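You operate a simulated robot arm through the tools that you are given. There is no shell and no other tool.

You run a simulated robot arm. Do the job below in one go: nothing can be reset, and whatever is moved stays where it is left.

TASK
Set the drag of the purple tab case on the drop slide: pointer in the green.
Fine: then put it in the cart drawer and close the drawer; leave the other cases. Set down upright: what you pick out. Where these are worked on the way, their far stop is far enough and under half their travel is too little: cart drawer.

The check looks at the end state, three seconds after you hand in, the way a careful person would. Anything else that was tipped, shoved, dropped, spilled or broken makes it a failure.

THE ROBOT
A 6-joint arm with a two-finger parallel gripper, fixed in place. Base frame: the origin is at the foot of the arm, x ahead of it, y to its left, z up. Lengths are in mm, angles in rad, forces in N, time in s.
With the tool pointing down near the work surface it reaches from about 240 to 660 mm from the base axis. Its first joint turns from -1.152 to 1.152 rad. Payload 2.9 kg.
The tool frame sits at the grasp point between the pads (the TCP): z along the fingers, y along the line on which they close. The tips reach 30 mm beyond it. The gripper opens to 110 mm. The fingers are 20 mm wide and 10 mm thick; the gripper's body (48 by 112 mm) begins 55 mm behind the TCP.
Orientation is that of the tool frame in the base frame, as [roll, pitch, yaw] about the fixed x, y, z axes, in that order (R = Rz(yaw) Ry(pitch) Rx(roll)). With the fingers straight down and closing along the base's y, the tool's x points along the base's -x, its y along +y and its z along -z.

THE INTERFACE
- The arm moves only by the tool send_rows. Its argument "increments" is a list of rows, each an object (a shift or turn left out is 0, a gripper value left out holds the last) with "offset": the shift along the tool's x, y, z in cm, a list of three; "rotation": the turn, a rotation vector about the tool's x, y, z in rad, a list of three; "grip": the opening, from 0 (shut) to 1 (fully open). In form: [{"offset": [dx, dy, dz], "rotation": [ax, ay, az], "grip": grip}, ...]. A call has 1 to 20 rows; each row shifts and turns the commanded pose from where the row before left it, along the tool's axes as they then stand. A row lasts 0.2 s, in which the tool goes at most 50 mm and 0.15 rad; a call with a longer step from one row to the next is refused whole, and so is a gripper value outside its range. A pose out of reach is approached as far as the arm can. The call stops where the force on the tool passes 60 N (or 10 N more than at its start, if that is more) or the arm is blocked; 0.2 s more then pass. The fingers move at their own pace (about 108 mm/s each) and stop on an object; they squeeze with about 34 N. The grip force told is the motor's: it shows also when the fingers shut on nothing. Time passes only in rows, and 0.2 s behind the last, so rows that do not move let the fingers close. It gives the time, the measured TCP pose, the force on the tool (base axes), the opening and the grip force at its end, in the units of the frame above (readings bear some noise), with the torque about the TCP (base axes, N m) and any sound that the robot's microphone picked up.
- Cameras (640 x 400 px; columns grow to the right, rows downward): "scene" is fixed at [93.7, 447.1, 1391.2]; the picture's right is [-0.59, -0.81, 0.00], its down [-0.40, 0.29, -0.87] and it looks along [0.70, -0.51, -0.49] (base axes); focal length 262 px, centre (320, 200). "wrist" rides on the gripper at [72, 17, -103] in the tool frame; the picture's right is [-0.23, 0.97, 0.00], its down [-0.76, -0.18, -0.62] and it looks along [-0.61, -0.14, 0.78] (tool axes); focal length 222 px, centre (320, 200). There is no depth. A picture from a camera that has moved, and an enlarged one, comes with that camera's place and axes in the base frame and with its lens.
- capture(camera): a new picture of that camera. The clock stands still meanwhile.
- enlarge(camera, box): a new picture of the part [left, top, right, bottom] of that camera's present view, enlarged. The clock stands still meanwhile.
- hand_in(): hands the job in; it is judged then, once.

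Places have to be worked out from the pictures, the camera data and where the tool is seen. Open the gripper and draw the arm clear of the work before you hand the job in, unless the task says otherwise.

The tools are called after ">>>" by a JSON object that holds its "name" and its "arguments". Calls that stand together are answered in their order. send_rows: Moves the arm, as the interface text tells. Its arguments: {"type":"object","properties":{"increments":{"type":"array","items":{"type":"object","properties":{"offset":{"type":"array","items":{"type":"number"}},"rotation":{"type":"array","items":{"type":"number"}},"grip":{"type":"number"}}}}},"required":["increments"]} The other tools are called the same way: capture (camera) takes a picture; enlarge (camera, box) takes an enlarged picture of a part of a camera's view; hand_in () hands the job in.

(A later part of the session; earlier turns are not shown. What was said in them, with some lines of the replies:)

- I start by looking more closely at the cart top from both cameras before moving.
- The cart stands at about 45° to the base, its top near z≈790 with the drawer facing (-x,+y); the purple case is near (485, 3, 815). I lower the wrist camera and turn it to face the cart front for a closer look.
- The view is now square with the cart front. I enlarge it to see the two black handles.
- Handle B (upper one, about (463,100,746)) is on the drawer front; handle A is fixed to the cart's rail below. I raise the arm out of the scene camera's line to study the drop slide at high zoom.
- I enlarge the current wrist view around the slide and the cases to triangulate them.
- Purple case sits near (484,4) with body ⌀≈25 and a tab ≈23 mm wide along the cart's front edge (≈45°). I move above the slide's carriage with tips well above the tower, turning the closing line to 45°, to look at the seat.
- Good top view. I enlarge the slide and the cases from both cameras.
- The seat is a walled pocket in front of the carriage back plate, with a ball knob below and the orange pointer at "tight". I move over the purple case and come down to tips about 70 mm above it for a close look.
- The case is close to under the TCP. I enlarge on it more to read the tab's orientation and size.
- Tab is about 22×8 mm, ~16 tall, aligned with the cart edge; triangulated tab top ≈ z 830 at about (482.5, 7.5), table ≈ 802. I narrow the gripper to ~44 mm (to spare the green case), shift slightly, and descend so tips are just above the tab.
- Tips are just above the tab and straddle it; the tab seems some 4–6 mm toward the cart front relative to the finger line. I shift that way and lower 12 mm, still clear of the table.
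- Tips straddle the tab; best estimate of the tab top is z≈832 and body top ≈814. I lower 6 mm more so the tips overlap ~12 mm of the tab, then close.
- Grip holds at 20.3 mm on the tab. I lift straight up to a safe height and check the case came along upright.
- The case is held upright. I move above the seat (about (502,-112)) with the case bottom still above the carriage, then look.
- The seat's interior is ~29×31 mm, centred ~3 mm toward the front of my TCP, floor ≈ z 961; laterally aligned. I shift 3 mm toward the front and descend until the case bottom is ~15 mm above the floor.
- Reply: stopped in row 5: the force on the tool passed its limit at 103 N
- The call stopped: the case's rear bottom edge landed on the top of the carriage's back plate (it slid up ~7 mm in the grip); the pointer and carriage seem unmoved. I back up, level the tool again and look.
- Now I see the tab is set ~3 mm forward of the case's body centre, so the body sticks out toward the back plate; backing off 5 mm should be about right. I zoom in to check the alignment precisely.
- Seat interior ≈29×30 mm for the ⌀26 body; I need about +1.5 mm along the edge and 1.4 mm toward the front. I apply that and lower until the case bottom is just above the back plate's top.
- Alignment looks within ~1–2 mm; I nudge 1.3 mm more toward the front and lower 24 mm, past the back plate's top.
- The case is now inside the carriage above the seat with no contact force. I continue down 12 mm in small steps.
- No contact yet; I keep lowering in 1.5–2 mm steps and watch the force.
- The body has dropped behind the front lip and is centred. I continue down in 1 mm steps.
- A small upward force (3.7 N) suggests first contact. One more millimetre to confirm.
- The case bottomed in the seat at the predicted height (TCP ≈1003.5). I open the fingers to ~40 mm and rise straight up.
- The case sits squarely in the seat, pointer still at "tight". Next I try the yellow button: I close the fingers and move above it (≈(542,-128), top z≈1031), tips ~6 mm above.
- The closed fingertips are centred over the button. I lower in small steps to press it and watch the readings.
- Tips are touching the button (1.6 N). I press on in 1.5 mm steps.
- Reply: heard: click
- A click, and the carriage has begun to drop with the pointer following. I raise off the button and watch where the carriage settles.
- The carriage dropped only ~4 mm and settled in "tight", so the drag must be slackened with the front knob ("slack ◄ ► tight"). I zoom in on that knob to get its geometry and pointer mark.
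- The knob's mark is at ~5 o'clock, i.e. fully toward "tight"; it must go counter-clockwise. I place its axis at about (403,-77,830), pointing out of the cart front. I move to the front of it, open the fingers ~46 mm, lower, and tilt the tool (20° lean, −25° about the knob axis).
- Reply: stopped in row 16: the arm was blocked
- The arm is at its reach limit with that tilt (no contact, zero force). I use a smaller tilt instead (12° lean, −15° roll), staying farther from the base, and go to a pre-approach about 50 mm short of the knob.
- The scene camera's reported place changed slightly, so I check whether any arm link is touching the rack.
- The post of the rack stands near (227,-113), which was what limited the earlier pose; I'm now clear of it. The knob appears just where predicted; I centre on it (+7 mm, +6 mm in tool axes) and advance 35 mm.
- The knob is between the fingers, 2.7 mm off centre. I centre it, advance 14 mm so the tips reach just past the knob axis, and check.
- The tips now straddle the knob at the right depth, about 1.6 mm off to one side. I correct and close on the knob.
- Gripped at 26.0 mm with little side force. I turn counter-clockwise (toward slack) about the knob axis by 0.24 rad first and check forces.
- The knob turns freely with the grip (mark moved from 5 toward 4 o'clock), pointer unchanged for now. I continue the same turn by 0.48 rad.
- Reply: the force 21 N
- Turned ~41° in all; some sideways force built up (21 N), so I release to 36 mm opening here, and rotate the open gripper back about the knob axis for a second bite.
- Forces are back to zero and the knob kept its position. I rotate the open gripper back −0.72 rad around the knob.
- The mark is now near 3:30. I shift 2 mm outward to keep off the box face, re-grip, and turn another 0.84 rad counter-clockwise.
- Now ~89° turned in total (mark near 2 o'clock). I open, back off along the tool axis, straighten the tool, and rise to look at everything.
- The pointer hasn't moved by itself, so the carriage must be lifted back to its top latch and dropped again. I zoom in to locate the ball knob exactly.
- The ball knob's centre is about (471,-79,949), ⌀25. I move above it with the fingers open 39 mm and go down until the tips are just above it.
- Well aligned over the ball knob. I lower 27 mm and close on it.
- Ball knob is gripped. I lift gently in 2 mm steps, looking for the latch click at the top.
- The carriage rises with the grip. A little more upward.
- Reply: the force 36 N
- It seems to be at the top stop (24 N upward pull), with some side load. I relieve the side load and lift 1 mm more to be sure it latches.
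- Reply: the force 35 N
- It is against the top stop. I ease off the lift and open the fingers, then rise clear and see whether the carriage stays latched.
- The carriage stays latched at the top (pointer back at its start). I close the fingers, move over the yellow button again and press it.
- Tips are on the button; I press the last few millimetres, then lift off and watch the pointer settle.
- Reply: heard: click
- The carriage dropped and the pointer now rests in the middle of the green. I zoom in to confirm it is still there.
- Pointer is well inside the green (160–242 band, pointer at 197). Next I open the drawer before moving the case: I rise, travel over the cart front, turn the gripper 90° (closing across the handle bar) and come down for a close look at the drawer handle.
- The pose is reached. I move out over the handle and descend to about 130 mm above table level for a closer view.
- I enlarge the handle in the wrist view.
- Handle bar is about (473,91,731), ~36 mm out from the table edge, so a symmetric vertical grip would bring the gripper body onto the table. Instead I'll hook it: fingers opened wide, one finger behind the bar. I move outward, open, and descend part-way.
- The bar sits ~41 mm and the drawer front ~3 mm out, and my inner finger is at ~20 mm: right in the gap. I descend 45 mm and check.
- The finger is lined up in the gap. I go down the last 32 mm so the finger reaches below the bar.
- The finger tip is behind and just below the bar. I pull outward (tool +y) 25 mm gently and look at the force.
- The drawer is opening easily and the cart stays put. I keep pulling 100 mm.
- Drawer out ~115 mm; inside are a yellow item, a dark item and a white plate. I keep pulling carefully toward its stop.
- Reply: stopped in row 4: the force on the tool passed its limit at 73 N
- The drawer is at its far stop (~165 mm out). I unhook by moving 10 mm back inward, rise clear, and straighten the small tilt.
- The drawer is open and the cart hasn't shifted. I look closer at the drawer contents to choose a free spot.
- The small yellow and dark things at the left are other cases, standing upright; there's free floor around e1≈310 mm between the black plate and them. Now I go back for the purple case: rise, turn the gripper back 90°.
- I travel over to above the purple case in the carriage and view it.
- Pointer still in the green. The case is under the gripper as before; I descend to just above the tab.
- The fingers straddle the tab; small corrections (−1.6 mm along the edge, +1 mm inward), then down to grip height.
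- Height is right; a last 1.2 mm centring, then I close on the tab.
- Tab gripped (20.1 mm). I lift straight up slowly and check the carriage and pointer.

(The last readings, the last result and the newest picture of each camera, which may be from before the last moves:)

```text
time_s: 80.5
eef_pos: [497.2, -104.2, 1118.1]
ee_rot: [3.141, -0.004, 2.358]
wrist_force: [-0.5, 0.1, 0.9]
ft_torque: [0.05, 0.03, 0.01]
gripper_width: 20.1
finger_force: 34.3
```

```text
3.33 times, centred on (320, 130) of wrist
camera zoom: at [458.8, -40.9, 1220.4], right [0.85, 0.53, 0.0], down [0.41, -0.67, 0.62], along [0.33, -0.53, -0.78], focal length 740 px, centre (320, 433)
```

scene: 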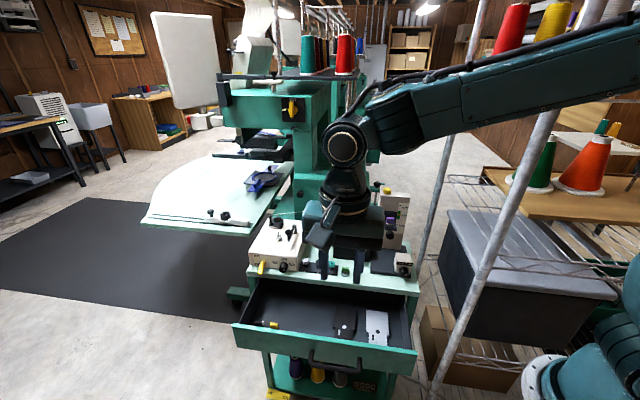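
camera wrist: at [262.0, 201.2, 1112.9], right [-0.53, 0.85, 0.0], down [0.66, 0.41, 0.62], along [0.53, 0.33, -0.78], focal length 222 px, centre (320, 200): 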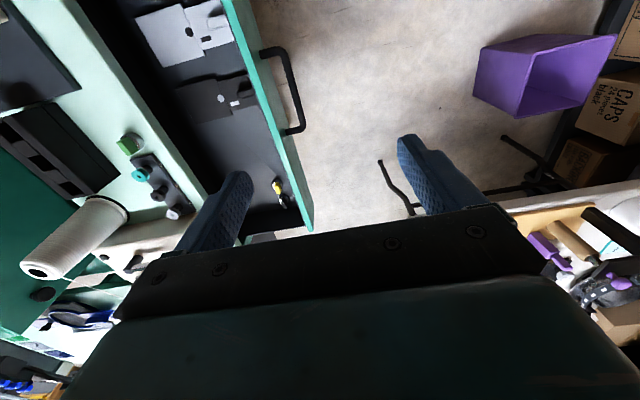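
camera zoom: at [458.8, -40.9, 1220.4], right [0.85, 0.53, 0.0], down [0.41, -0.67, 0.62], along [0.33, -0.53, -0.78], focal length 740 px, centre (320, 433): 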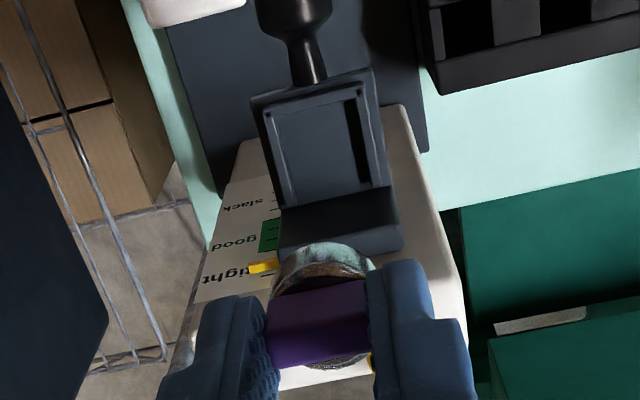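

The case is out and upright; unloaded, the carriage went back up to its start, as expected — the drag set on the case is what counts. Now I carry it over the open drawer's free spot and descend part-way for a look.

>>> {"name": "send_rows", "arguments": {"increments": [{"offset": [2.62, 3.06, 0]}, {"offset": [2.62, 3.06, 0]}, {"offset": [2.62, 3.06, 0]}, {"offset": [2.62, 3.06, 0]}, {"offset": [2.62, 3.06, 0]}, {"offset": [2.62, 3.06, 0]}, {"offset": [2.62, 3.06, 0]}, {"offset": [0, 0, 0]}, {"offset": [0, 0, 4.3]}, {"offset": [0, 0, 4.3]}, {"offset": [0, 0, 4.3]}, {"offset": [0, 0, 4.3]}, {"offset": [0, 0, 4.3]}, {"offset": [0, 0, 0]}]}}

>>> {"name": "capture", "arguments": {"camera": "wrist"}}

>>> {"name": "enlarge", "arguments": {"camera": "scene", "box": [225, 220, 425, 370]}}

```text
time_s: 83.5
eef_pos: [521.4, 176.8, 902.3]
ee_rot: [-3.141, -0.003, 2.356]
wrist_force: [0.0, -0.5, -0.4]
ft_torque: [0.01, 0.03, 0.0]
gripper_width: 20.0
finger_force: 34.1
```

```text
taken
camera wrist: at [481.8, 240.1, 1005.2], right [0.85, 0.53, 0.0], down [0.41, -0.67, 0.62], along [0.33, -0.53, -0.78], focal length 222 px, centre (320, 200)
```

wrist: 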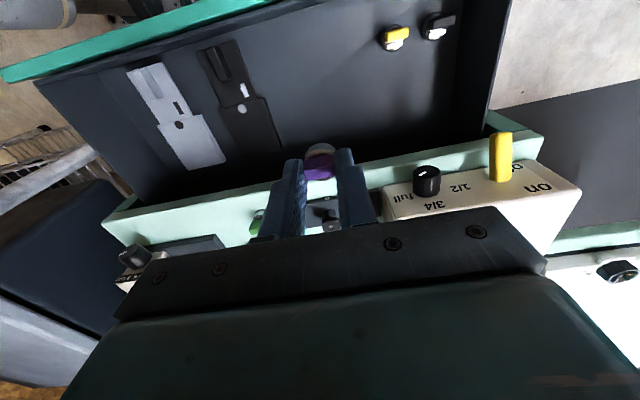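

```text
2.67 times, centred on (325, 295) of scene
camera zoom: at [93.7, 447.1, 1391.2], right [-0.59, -0.81, 0.0], down [-0.4, 0.29, -0.87], along [0.7, -0.51, -0.49], focal length 700 px, centre (307, -53)
```

zoom: 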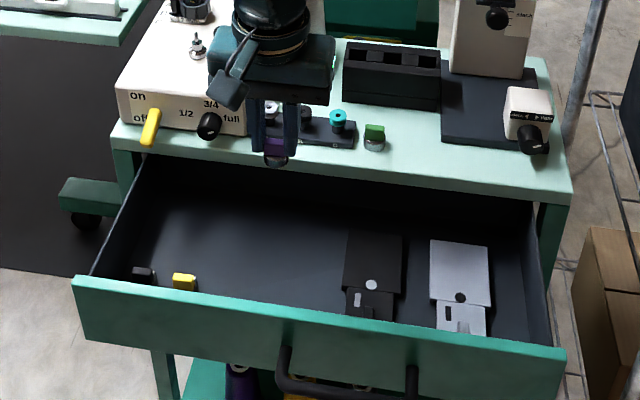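

I zoom the wrist view to judge the table edge and the drawer space under the held case.

>>> {"name": "enlarge", "arguments": {"camera": "wrist", "box": [200, 60, 440, 220]}}

```text
2.50 times, centred on (320, 140) of wrist
camera zoom: at [481.8, 240.1, 1005.2], right [0.85, 0.53, 0.0], down [0.41, -0.67, 0.62], along [0.33, -0.53, -0.78], focal length 555 px, centre (320, 350)
```

zoom: 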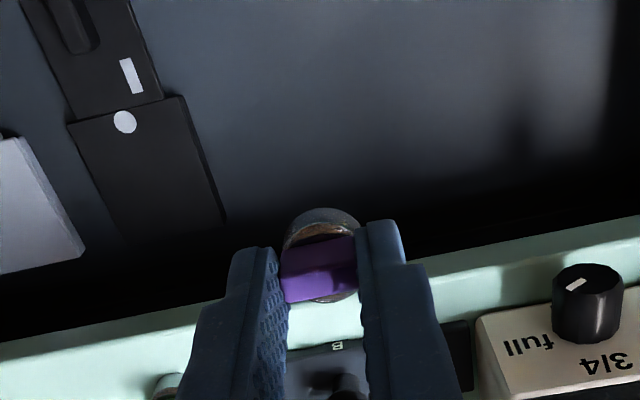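

The spot is clear in front of the table edge. I descend to TCP ≈ 760 (case bottom ≈ 25–30 mm above the drawer floor) and check.

>>> {"name": "send_rows", "arguments": {"increments": [{"offset": [0, 0, 3.5]}, {"offset": [0, 0, 3.5]}, {"offset": [0, 0, 3.5]}, {"offset": [0, 0, 3.5]}, {"offset": [0, 0, 0]}]}}

>>> {"name": "capture", "arguments": {"camera": "wrist"}}

>>> {"name": "enlarge", "arguments": {"camera": "scene", "box": [225, 220, 425, 370]}}

```text
time_s: 84.7
eef_pos: [519.3, 176.5, 763.0]
ee_rot: [3.142, -0.003, 2.355]
wrist_force: [-0.5, 0.3, -0.3]
ft_torque: [0.0, -0.01, 0.01]
gripper_width: 20.2
finger_force: 34.4
```

```text
taken
camera wrist: at [480.6, 239.4, 865.3], right [0.85, 0.53, 0.0], down [0.41, -0.67, 0.62], along [0.33, -0.53, -0.78], focal length 222 px, centre (320, 200)
```

wrist: 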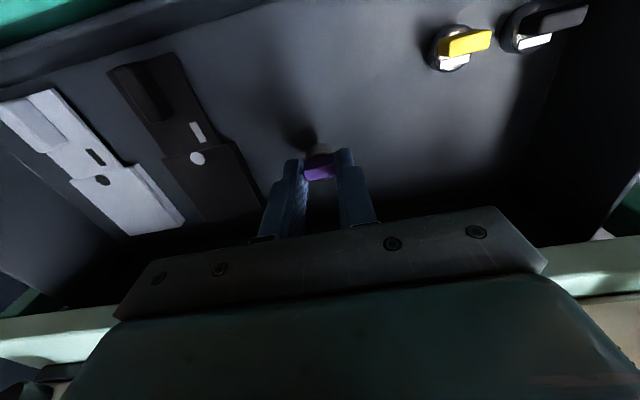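

```text
2.67 times, centred on (325, 295) of scene
camera zoom: at [93.7, 447.1, 1391.2], right [-0.59, -0.81, 0.0], down [-0.4, 0.29, -0.87], along [0.7, -0.51, -0.49], focal length 700 px, centre (307, -53)
```

zoom: 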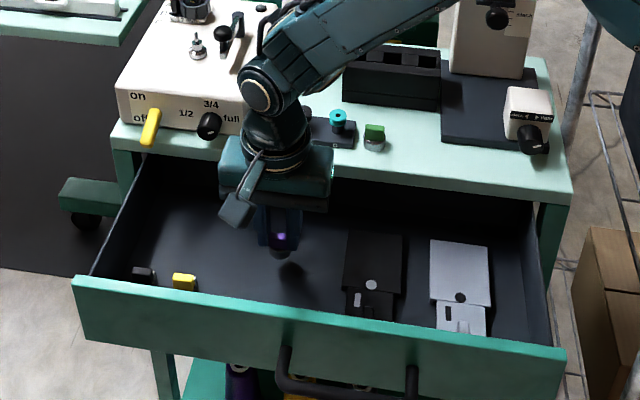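

All clear; the case's shadow on the drawer floor shows it still above. I go on down in steps.

>>> {"name": "send_rows", "arguments": {"increments": [{"offset": [0, 0, 0.8]}, {"offset": [0, 0, 0.6]}, {"offset": [0, 0, 0]}]}}

>>> {"name": "enlarge", "arguments": {"camera": "scene", "box": [300, 285, 360, 330]}}

>>> {"name": "enlarge", "arguments": {"camera": "wrist", "box": [250, 90, 390, 200]}}

```text
time_s: 85.5
eef_pos: [520.0, 177.7, 749.7]
ee_rot: [-3.141, -0.002, 2.358]
wrist_force: [-0.8, 0.0, 0.6]
ft_torque: [0.01, 0.01, 0.01]
gripper_width: 20.3
finger_force: 33.7
```

```text
8.89 times, centred on (330, 308) of scene
camera zoom: at [93.7, 447.1, 1391.2], right [-0.59, -0.81, 0.0], down [-0.4, 0.29, -0.87], along [0.7, -0.51, -0.49], focal length 2333 px, centre (231, -756)
```

zoom: 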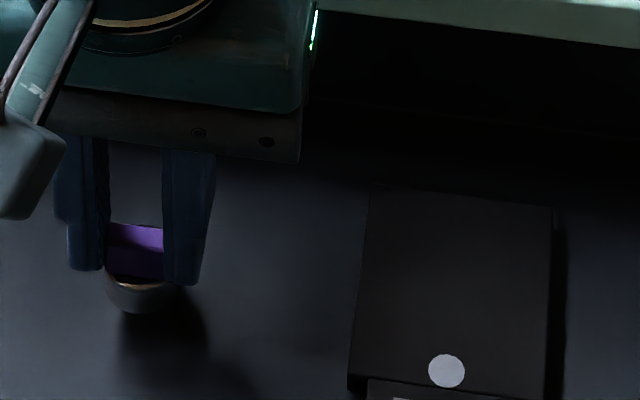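

```text
3.64 times, centred on (320, 145) of wrist
camera zoom: at [481.3, 239.7, 851.4], right [0.85, 0.53, 0.0], down [0.41, -0.67, 0.62], along [0.33, -0.53, -0.78], focal length 808 px, centre (320, 400)
```

zoom: 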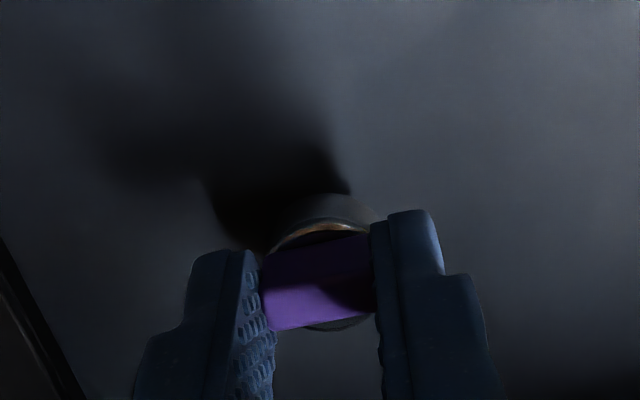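

Close to the floor now. I continue in small steps and watch for contact.

>>> {"name": "send_rows", "arguments": {"increments": [{"offset": [0, 0, 0.2]}, {"offset": [0, 0, 0.2]}, {"offset": [0, 0, 0.2]}, {"offset": [0, 0, 0]}]}}

>>> {"name": "enlarge", "arguments": {"camera": "scene", "box": [300, 285, 360, 330]}}

```text
time_s: 86.5
eef_pos: [519.9, 177.8, 741.7]
ee_rot: [-3.141, -0.004, 2.355]
wrist_force: [-0.9, -0.2, 0.0]
ft_torque: [0.0, 0.02, 0.0]
gripper_width: 20.4
finger_force: 33.9
```

```text
8.89 times, centred on (330, 308) of scene
camera zoom: at [93.7, 447.1, 1391.2], right [-0.59, -0.81, 0.0], down [-0.4, 0.29, -0.87], along [0.7, -0.51, -0.49], focal length 2333 px, centre (231, -756)
```

zoom: 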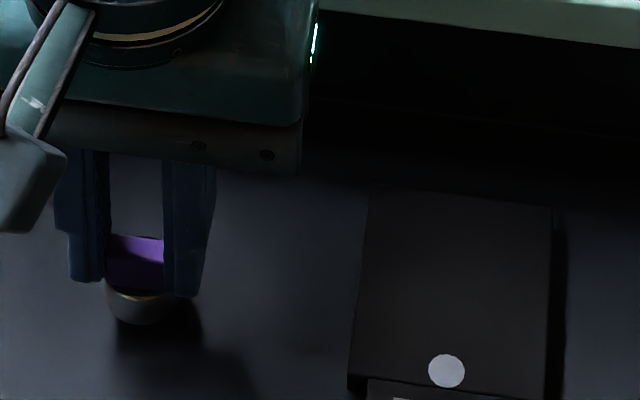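

>>> {"name": "send_rows", "arguments": {"increments": [{"offset": [0, 0, 0.2]}, {"offset": [0, 0, 0.2]}, {"offset": [0, 0, 0]}]}}

>>> {"name": "enlarge", "arguments": {"camera": "scene", "box": [300, 285, 360, 330]}}

```text
time_s: 87.3
eef_pos: [520.4, 177.3, 738.0]
ee_rot: [3.141, -0.005, 2.357]
wrist_force: [0.2, -0.4, 0.3]
ft_torque: [0.04, -0.01, -0.02]
gripper_width: 20.5
finger_force: 34.5
```

```text
8.89 times, centred on (330, 308) of scene
camera zoom: at [93.7, 447.1, 1391.2], right [-0.59, -0.81, 0.0], down [-0.4, 0.29, -0.87], along [0.7, -0.51, -0.49], focal length 2333 px, centre (231, -756)
```

zoom: 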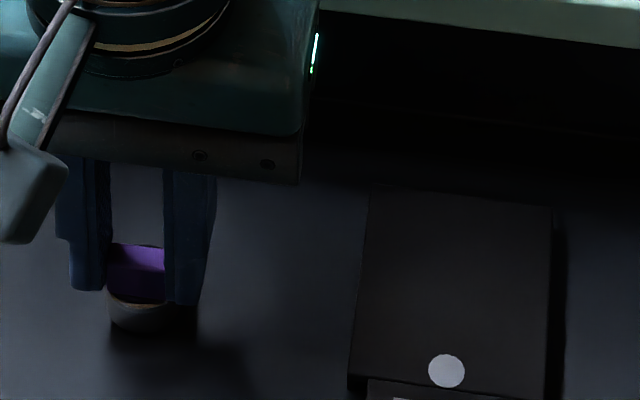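

Still free. A few more millimetres in 1.5 mm steps.

>>> {"name": "send_rows", "arguments": {"increments": [{"offset": [0, 0, 0.15]}, {"offset": [0, 0, 0.15]}, {"offset": [0, 0, 0]}]}}

```text
time_s: 88.1
eef_pos: [519.3, 176.8, 734.7]
ee_rot: [3.141, -0.002, 2.355]
wrist_force: [0.0, 0.2, -0.7]
ft_torque: [0.04, 0.0, 0.0]
gripper_width: 20.4
finger_force: 34.5
```

>>> {"name": "send_rows", "arguments": {"increments": [{"offset": [0, 0, 0.15]}, {"offset": [0, 0, 0.15]}, {"offset": [0, 0, 0]}]}}

>>> {"name": "enlarge", "arguments": {"camera": "scene", "box": [300, 285, 360, 330]}}

```text
time_s: 88.9
eef_pos: [519.6, 177.7, 734.9]
ee_rot: [3.138, -0.001, 2.357]
wrist_force: [-5.2, -4.5, 29.4]
ft_torque: [-0.05, 0.27, 0.02]
gripper_width: 20.6
finger_force: 34.3
```

```text
8.89 times, centred on (330, 308) of scene
camera zoom: at [93.2, 446.9, 1391.4], right [-0.59, -0.81, 0.0], down [-0.4, 0.29, -0.87], along [0.7, -0.51, -0.49], focal length 2333 px, centre (231, -756)
```

zoom: 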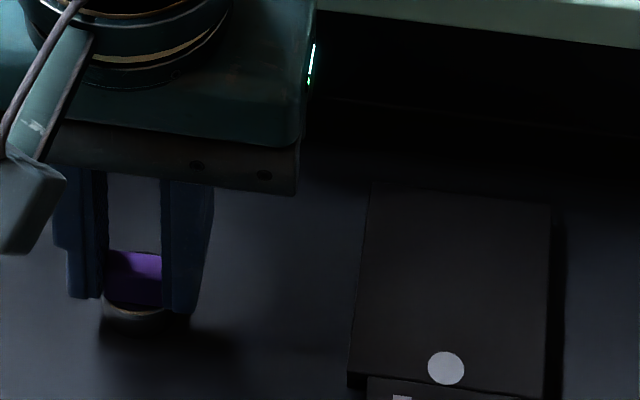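

Contact with the floor (29 N). I ease up 2 mm, then open the fingers gently.

>>> {"name": "send_rows", "arguments": {"increments": [{"offset": [0, 0, -0.15]}, {"offset": [0, 0, 0]}]}}

```text
time_s: 89.5
eef_pos: [520.9, 177.3, 734.1]
ee_rot: [3.14, -0.002, 2.357]
wrist_force: [3.2, 1.6, 12.9]
ft_torque: [0.07, -0.14, 0.02]
gripper_width: 20.3
finger_force: 34.4
```

>>> {"name": "send_rows", "arguments": {"increments": [{"offset": [0, 0, -0.1]}, {"offset": [0, 0, 0], "grip": 0.25}, {"offset": [0, 0, 0], "grip": 0.36}, {"offset": [0, 0, 0], "grip": 0.36}]}}

>>> {"name": "enlarge", "arguments": {"camera": "wrist", "box": [250, 90, 390, 200]}}

>>> {"name": "enlarge", "arguments": {"camera": "scene", "box": [300, 285, 360, 330]}}

```text
time_s: 90.5
eef_pos: [518.7, 176.2, 734.5]
ee_rot: [-3.141, -0.005, 2.355]
wrist_force: [0.1, -0.6, 0.4]
ft_torque: [0.01, 0.0, 0.02]
gripper_width: 39.4
finger_force: 0.2
```

```text
3.64 times, centred on (320, 145) of wrist
camera zoom: at [480.9, 239.6, 837.4], right [0.85, 0.53, 0.0], down [0.42, -0.67, 0.62], along [0.33, -0.53, -0.78], focal length 808 px, centre (320, 400)
```

zoom: 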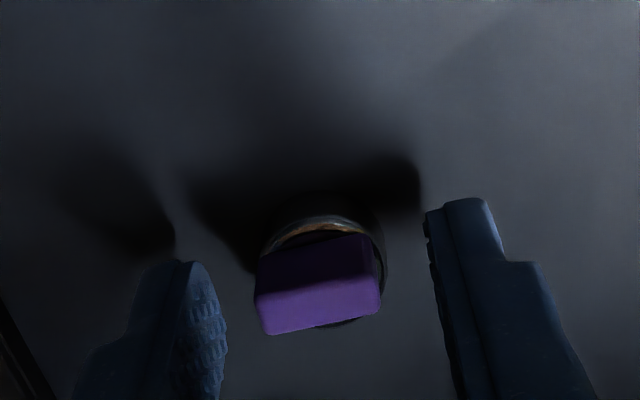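

```text
8.89 times, centred on (330, 308) of scene
camera zoom: at [93.7, 447.1, 1391.2], right [-0.59, -0.81, 0.0], down [-0.4, 0.29, -0.87], along [0.7, -0.51, -0.49], focal length 2333 px, centre (231, -756)
```

zoom: 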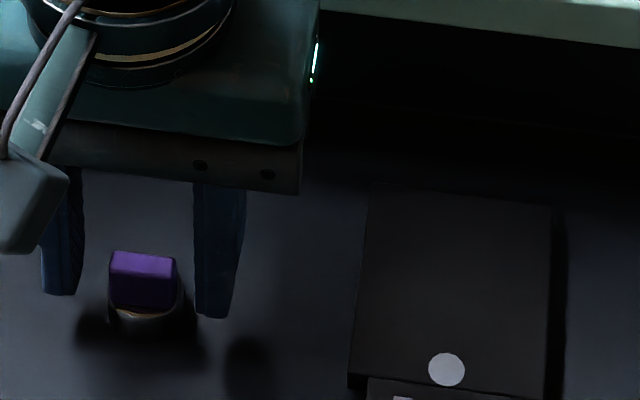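

The case stands upright, free of the fingers. I rise straight up out of the drawer and look at it.

>>> {"name": "send_rows", "arguments": {"increments": [{"offset": [0, 0, -2.0]}, {"offset": [0, 0, -3.5]}, {"offset": [0, 0, -4.0]}, {"offset": [0, 0, -4.0]}, {"offset": [0, 0, -4.5]}, {"offset": [0, 0, -4.5]}, {"offset": [0, 0, 0]}]}}

>>> {"name": "enlarge", "arguments": {"camera": "scene", "box": [225, 220, 425, 370]}}

>>> {"name": "capture", "arguments": {"camera": "wrist"}}

```text
time_s: 92.1
eef_pos: [523.5, 178.1, 961.2]
ee_rot: [3.141, -0.003, 2.356]
wrist_force: [0.2, -0.3, -0.3]
ft_torque: [-0.03, -0.02, 0.0]
gripper_width: 39.5
finger_force: 0.1
```

```text
2.67 times, centred on (325, 295) of scene
camera zoom: at [93.7, 447.1, 1391.2], right [-0.59, -0.81, 0.0], down [-0.4, 0.29, -0.87], along [0.7, -0.51, -0.49], focal length 700 px, centre (307, -53)
```

zoom: 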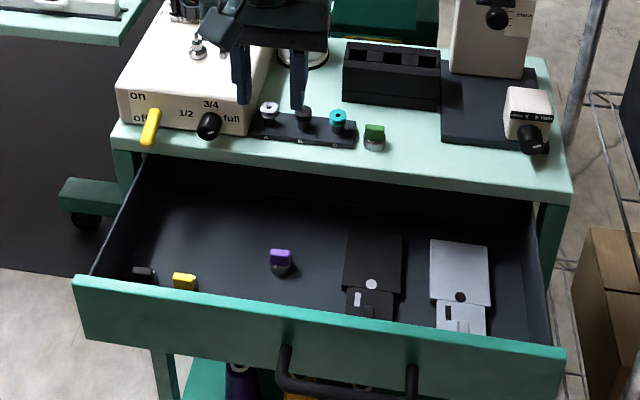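

```text
taken
camera wrist: at [484.7, 241.1, 1064.1], right [0.85, 0.53, 0.0], down [0.42, -0.67, 0.62], along [0.33, -0.53, -0.78], focal length 222 px, centre (320, 200)
```

wrist: 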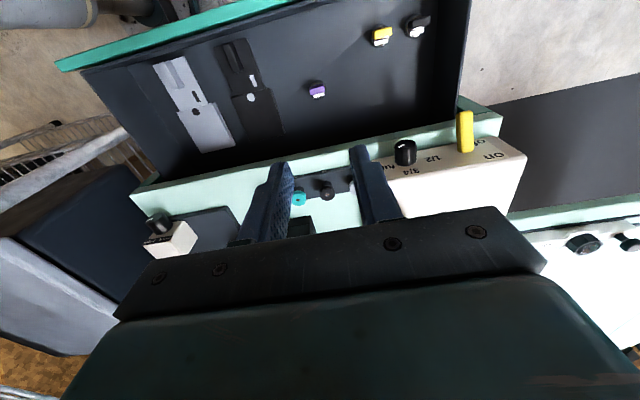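

The purple case stands upright in the drawer, clear of the other items. Now to close it: I close the fingers, move out in front of the handle (≈40 mm clear of the bar) and go down to bar height.

>>> {"name": "send_rows", "arguments": {"increments": [{"offset": [3.96, -1.95, 0], "grip": 0.0}, {"offset": [3.96, -1.95, 0], "grip": 0.0}, {"offset": [3.96, -1.95, 0]}, {"offset": [3.96, -1.95, 0]}, {"offset": [3.96, -1.95, 0]}, {"offset": [0, 0, 0]}, {"offset": [0, 0, 4.2]}, {"offset": [0, 0, 4.2]}, {"offset": [0, 0, 4.2]}, {"offset": [0, 0, 4.0]}, {"offset": [0, 0, 0]}]}}

>>> {"name": "capture", "arguments": {"camera": "wrist"}}

>>> {"name": "enlarge", "arguments": {"camera": "scene", "box": [240, 230, 440, 390]}}

```text
time_s: 94.5
eef_pos: [311.8, 246.8, 798.2]
ee_rot: [-3.141, -0.005, 2.357]
wrist_force: [0.3, 0.3, 0.3]
ft_torque: [-0.01, 0.0, 0.01]
gripper_width: 0.0
finger_force: 34.2
```

```text
taken
camera wrist: at [273.4, 310.3, 899.2], right [0.85, 0.53, 0.0], down [0.41, -0.67, 0.62], along [0.33, -0.53, -0.78], focal length 222 px, centre (320, 200)
```

wrist: 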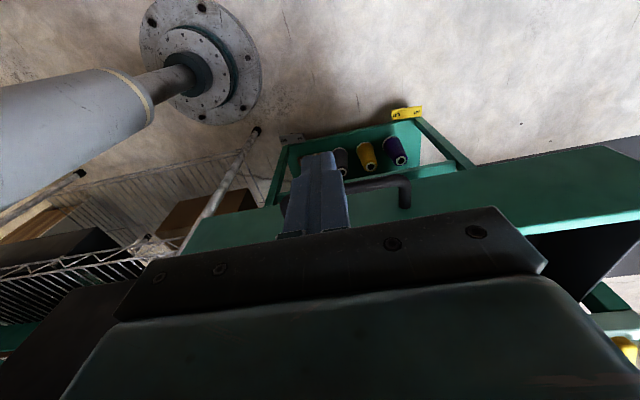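

```text
2.50 times, centred on (340, 310) of scene
camera zoom: at [93.7, 447.1, 1391.2], right [-0.59, -0.81, 0.0], down [-0.4, 0.29, -0.87], along [0.7, -0.51, -0.49], focal length 656 px, centre (270, -75)
```

zoom: 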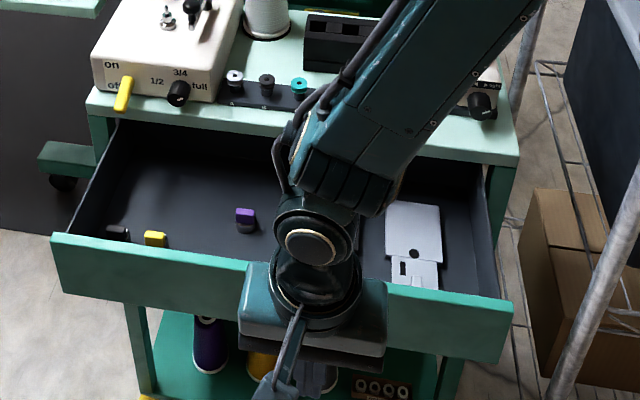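

The fingertips are ahead of the bar with ~35 mm clearance. I lower to bar height, then push inward until the finger meets the bar.

>>> {"name": "send_rows", "arguments": {"increments": [{"offset": [0, 0, 2.5]}, {"offset": [0, 0, 2.4]}, {"offset": [0, 0, 0]}]}}

>>> {"name": "enlarge", "arguments": {"camera": "wrist", "box": [220, 60, 440, 220]}}

```text
time_s: 95.3
eef_pos: [312.8, 245.7, 746.8]
ee_rot: [-3.141, -0.005, 2.356]
wrist_force: [-0.4, 0.4, -0.3]
ft_torque: [-0.01, -0.01, -0.04]
gripper_width: 0.0
finger_force: 33.7
```

```text
2.50 times, centred on (330, 140) of wrist
camera zoom: at [273.3, 309.3, 849.1], right [0.85, 0.53, 0.0], down [0.41, -0.67, 0.62], along [0.33, -0.53, -0.78], focal length 555 px, centre (295, 350)
```

zoom: 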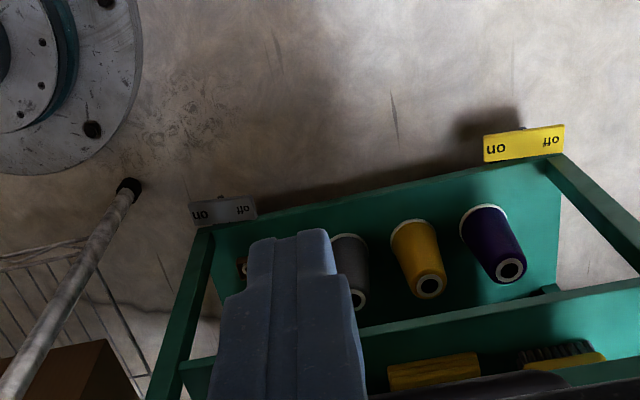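

I approach the bar and begin pushing gently.

>>> {"name": "send_rows", "arguments": {"increments": [{"offset": [-1.5, 0, 0]}, {"offset": [-1.2, 0, 0]}, {"offset": [-0.6, 0, 0]}, {"offset": [-0.5, 0, 0]}, {"offset": [-0.5, 0, 0]}, {"offset": [-0.6, 0, 0]}, {"offset": [-0.7, 0, 0]}, {"offset": [0, 0, 0]}]}}

>>> {"name": "enlarge", "arguments": {"camera": "scene", "box": [240, 230, 440, 390]}}

```text
time_s: 97.1
eef_pos: [350.1, 208.5, 746.1]
ee_rot: [3.142, -0.002, 2.356]
wrist_force: [-0.6, 0.7, -1.0]
ft_torque: [0.04, 0.07, -0.01]
gripper_width: 0.0
finger_force: 34.5
```

```text
2.50 times, centred on (340, 310) of scene
camera zoom: at [93.7, 447.1, 1391.2], right [-0.59, -0.81, 0.0], down [-0.4, 0.29, -0.87], along [0.7, -0.51, -0.49], focal length 656 px, centre (270, -75)
```

zoom: 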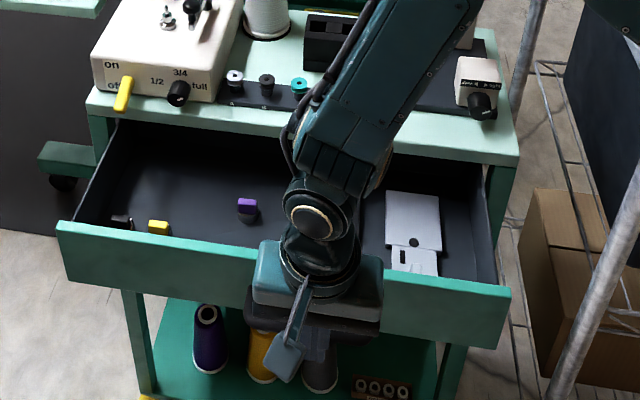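

The drawer moves in smoothly and the cases stand. I push on at about 50 mm/s for 120 mm.

>>> {"name": "send_rows", "arguments": {"increments": [{"offset": [-0.8, 0, 0]}, {"offset": [-1.0, 0, 0]}, {"offset": [-1.0, 0, 0]}, {"offset": [-1.0, 0, 0]}, {"offset": [-1.0, 0, 0]}, {"offset": [-1.0, 0, 0]}, {"offset": [-1.0, 0, 0]}, {"offset": [-1.0, 0, 0]}, {"offset": [-1.0, 0, 0]}, {"offset": [-1.0, 0, 0]}, {"offset": [-1.0, 0, 0]}, {"offset": [-0.8, 0, 0]}, {"offset": [-0.6, 0, 0]}, {"offset": [0, 0, 0]}]}}

>>> {"name": "enlarge", "arguments": {"camera": "scene", "box": [240, 230, 440, 390]}}

```text
time_s: 100.1
eef_pos: [436.8, 123.1, 744.6]
ee_rot: [-3.141, -0.004, 2.355]
wrist_force: [-0.5, 0.6, 0.9]
ft_torque: [-0.01, 0.05, 0.02]
gripper_width: 0.0
finger_force: 33.8
```

```text
2.50 times, centred on (340, 310) of scene
camera zoom: at [93.7, 447.1, 1391.2], right [-0.59, -0.81, 0.0], down [-0.4, 0.29, -0.87], along [0.7, -0.51, -0.49], focal length 656 px, centre (270, -75)
```

zoom: 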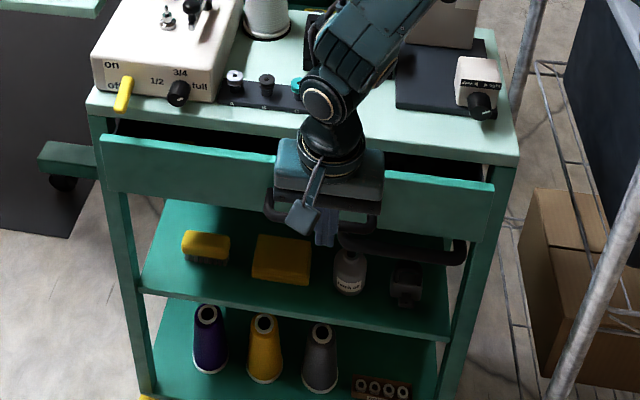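

About 28 mm left. I finish pushing in small steps until the drawer front meets its stop.

>>> {"name": "send_rows", "arguments": {"increments": [{"offset": [-0.6, 0, 0]}, {"offset": [-0.6, 0, 0]}, {"offset": [-0.5, 0, 0]}, {"offset": [-0.4, 0, 0]}, {"offset": [-0.3, 0, 0]}, {"offset": [0, 0, 0]}]}}

>>> {"name": "enlarge", "arguments": {"camera": "scene", "box": [240, 230, 440, 390]}}

```text
time_s: 101.5
eef_pos: [451.8, 106.2, 745.4]
ee_rot: [-3.141, -0.005, 2.357]
wrist_force: [-0.6, 0.4, -0.2]
ft_torque: [0.01, 0.0, 0.03]
gripper_width: 0.0
finger_force: 34.2
```

```text
2.50 times, centred on (340, 310) of scene
camera zoom: at [93.7, 447.2, 1391.2], right [-0.59, -0.81, 0.0], down [-0.4, 0.29, -0.87], along [0.7, -0.51, -0.49], focal length 656 px, centre (270, -75)
```

zoom: 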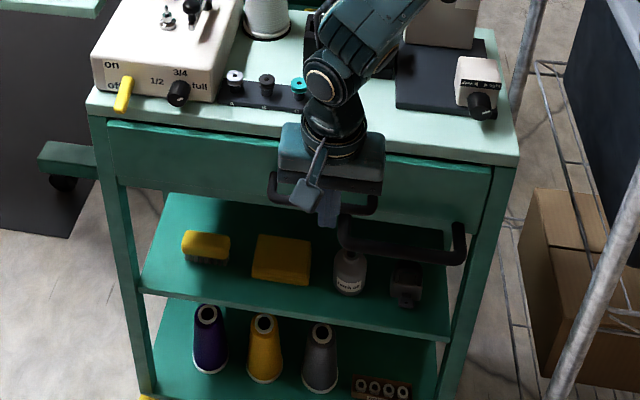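

Nearly shut. A few 2 mm pushes until I feel the stop.

>>> {"name": "send_rows", "arguments": {"increments": [{"offset": [-0.2, 0, 0]}, {"offset": [-0.2, 0, 0]}, {"offset": [0, 0, 0]}]}}

>>> {"name": "enlarge", "arguments": {"camera": "scene", "box": [260, 250, 420, 330]}}

```text
time_s: 102.3
eef_pos: [455.0, 102.3, 744.7]
ee_rot: [3.141, -0.005, 2.357]
wrist_force: [-0.9, 1.6, 0.5]
ft_torque: [0.02, 0.02, 0.0]
gripper_width: 0.2
finger_force: 34.0
```

```text
4.00 times, centred on (340, 290) of scene
camera zoom: at [93.7, 447.2, 1391.2], right [-0.59, -0.81, 0.0], down [-0.4, 0.29, -0.87], along [0.7, -0.51, -0.49], focal length 1050 px, centre (240, -160)
```

zoom: 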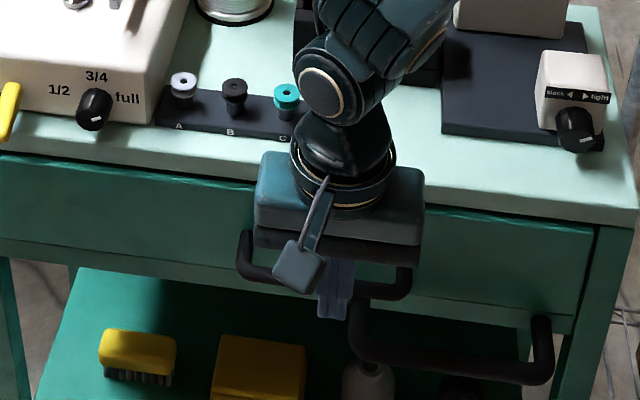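

>>> {"name": "send_rows", "arguments": {"increments": [{"offset": [-0.2, 0, 0]}, {"offset": [-0.2, 0, 0]}, {"offset": [0, 0, 0]}]}}

>>> {"name": "enlarge", "arguments": {"camera": "scene", "box": [260, 250, 420, 330]}}

```text
time_s: 103.1
eef_pos: [458.5, 99.5, 744.5]
ee_rot: [3.14, -0.004, 2.354]
wrist_force: [-1.0, -0.1, -0.1]
ft_torque: [0.03, -0.01, -0.02]
gripper_width: 0.0
finger_force: 34.4
```

```text
4.00 times, centred on (340, 290) of scene
camera zoom: at [93.7, 447.1, 1391.2], right [-0.59, -0.81, 0.0], down [-0.4, 0.29, -0.87], along [0.7, -0.51, -0.49], focal length 1050 px, centre (240, -160)
```

zoom: 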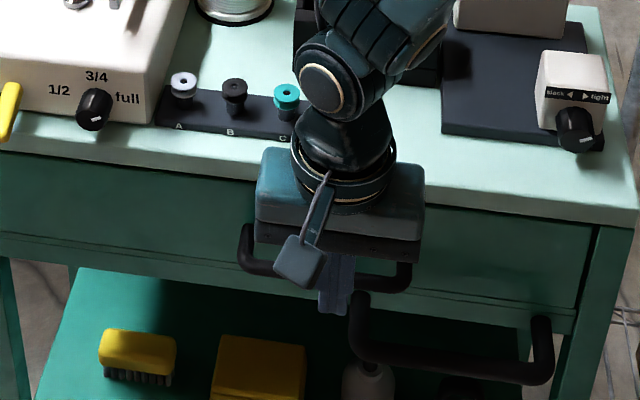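

It looks closed, but I haven't felt the stop yet; I push another couple of millimetres.

>>> {"name": "send_rows", "arguments": {"increments": [{"offset": [-0.2, 0, 0]}, {"offset": [-0.1, 0, 0]}, {"offset": [0, 0, 0]}]}}

```text
time_s: 103.9
eef_pos: [459.5, 98.2, 746.5]
ee_rot: [3.141, -0.005, 2.359]
wrist_force: [-2.5, 4.9, 1.1]
ft_torque: [0.08, 0.07, 0.07]
gripper_width: 0.0
finger_force: 33.6
```

>>> {"name": "send_rows", "arguments": {"increments": [{"offset": [-0.15, 0, 0]}, {"offset": [-0.1, 0, 0]}, {"offset": [0, 0, 0]}]}}

>>> {"name": "enlarge", "arguments": {"camera": "scene", "box": [260, 250, 420, 330]}}

```text
time_s: 104.7
eef_pos: [460.6, 98.2, 745.4]
ee_rot: [-3.141, -0.012, 2.361]
wrist_force: [-21.0, 18.5, 12.1]
ft_torque: [0.21, 0.42, 0.01]
gripper_width: 0.0
finger_force: 34.3
```

```text
4.00 times, centred on (340, 290) of scene
camera zoom: at [93.1, 447.5, 1391.2], right [-0.59, -0.81, 0.0], down [-0.4, 0.29, -0.87], along [0.7, -0.51, -0.49], focal length 1050 px, centre (240, -160)
```

zoom: 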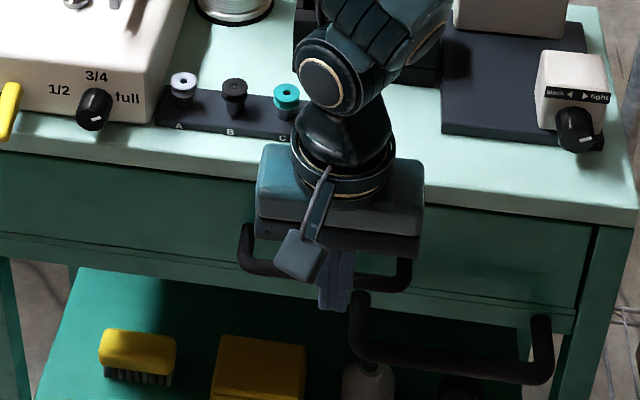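

The drawer is against its closed stop (28 N). I back away from the handle, then rise and open the gripper.

>>> {"name": "send_rows", "arguments": {"increments": [{"offset": [0.5, 0, 0]}, {"offset": [1.5, 0, 0]}, {"offset": [2.5, 0, 0]}, {"offset": [2.5, 0, 0]}, {"offset": [0, 0, -3.0]}, {"offset": [0, 0, -4.5]}, {"offset": [0, 0, -4.5]}, {"offset": [0, 0, -4.5]}, {"offset": [0, 0, -4.5], "grip": 0.5}, {"offset": [0, 0, -4.5], "grip": 1.0}, {"offset": [0, 0, -4.5], "grip": 1.0}, {"offset": [0, 0, -4.5], "grip": 1.0}, {"offset": [0, 0, -4.5], "grip": 1.0}, {"offset": [0, 0, 0]}]}}

>>> {"name": "capture", "arguments": {"camera": "scene"}}

>>> {"name": "capture", "arguments": {"camera": "wrist"}}

```text
time_s: 107.7
eef_pos: [412.9, 142.6, 1137.8]
ee_rot: [-3.141, -0.002, 2.357]
wrist_force: [-0.8, 0.4, -0.1]
ft_torque: [-0.04, -0.02, -0.01]
gripper_width: 109.9
finger_force: 0.0
```

```text
taken
```

scene: 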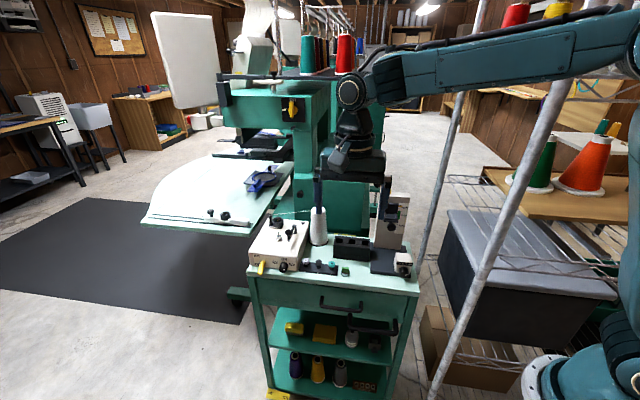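

```text
taken
camera wrist: at [375.3, 206.3, 1239.4], right [0.85, 0.53, 0.0], down [0.41, -0.67, 0.62], along [0.33, -0.53, -0.78], focal length 222 px, centre (320, 200)
```

wrist: 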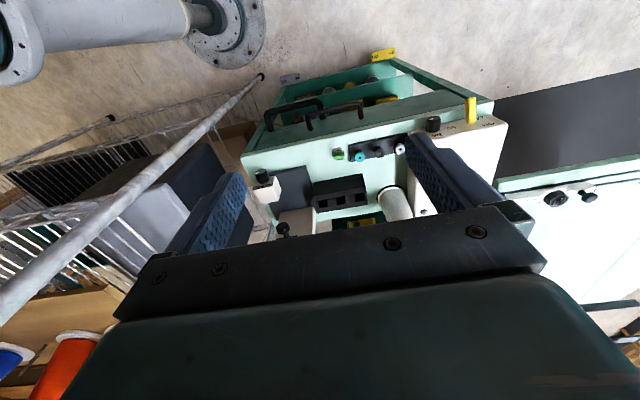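

The drawer is shut and everything looks in place. I enlarge the cart top and drawer front for a last check.

>>> {"name": "enlarge", "arguments": {"camera": "scene", "box": [240, 235, 430, 345]}}

>>> {"name": "enlarge", "arguments": {"camera": "wrist", "box": [230, 60, 500, 240]}}

```text
3.37 times, centred on (335, 290) of scene
camera zoom: at [93.7, 447.1, 1391.2], right [-0.59, -0.81, 0.0], down [-0.4, 0.29, -0.87], along [0.7, -0.51, -0.49], focal length 884 px, centre (270, -103)
```

zoom: 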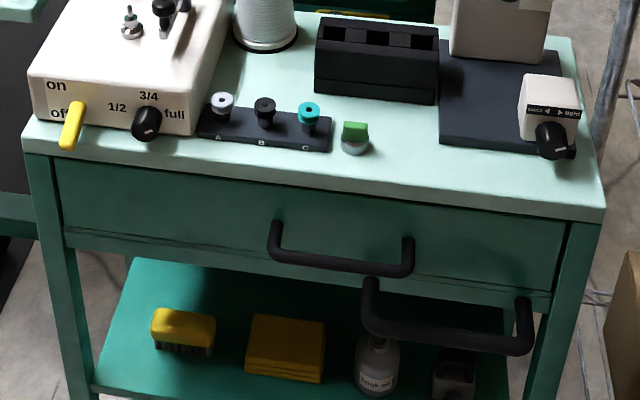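

```text
2.22 times, centred on (365, 150) of wrist
camera zoom: at [375.3, 206.3, 1239.4], right [0.85, 0.53, 0.0], down [0.41, -0.67, 0.62], along [0.33, -0.53, -0.78], focal length 494 px, centre (220, 311)
```

zoom: 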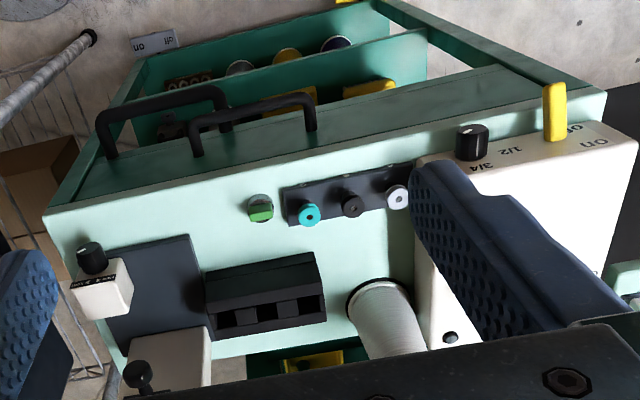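

The drawer is flush, and the green case and everything else on the cart stand as they did. The knob is left at the setting that brought the pointer into the green. The gripper is open and the arm is clear, so I hand in.

>>> {"name": "hand_in", "arguments": {}}

```text
The job is handed in.
```

I set the purple case's drag on the drop slide, put the case upright in the cart drawer and closed the drawer. The job is handed in, and no verdict has come back yet.

- **Drag:** The first drop read "tight". I turned the knob about 89° toward slack, lifted the carriage back to its latch and dropped it again. The pointer then settled in the middle of the green.
- **Carriage after removal:** When I lifted the case out, the carriage went back up to its top position, so the pointer no longer reads green. I did not touch the knob after the good reading.
- **Drawer:** I opened it to its far stop and set the case on a clear patch of floor. I then pushed the drawer shut until it met its stop. The case stood upright while I could still see it, partway through closing.
- **Other cases:** I left the green case on the cart top and the yellow and black cases in the drawer alone.
- **Bumps on the way:** On the first try at seating the case, its rear edge landed on the carriage back plate and the force reached 103 N. The case slid up about 7 mm in the grip. The carriage did not move, and I saw no damage to it or the case. Later the arm stopped once with no force on the tool, probably against the rack post. I saw nothing disturbed in the pictures.
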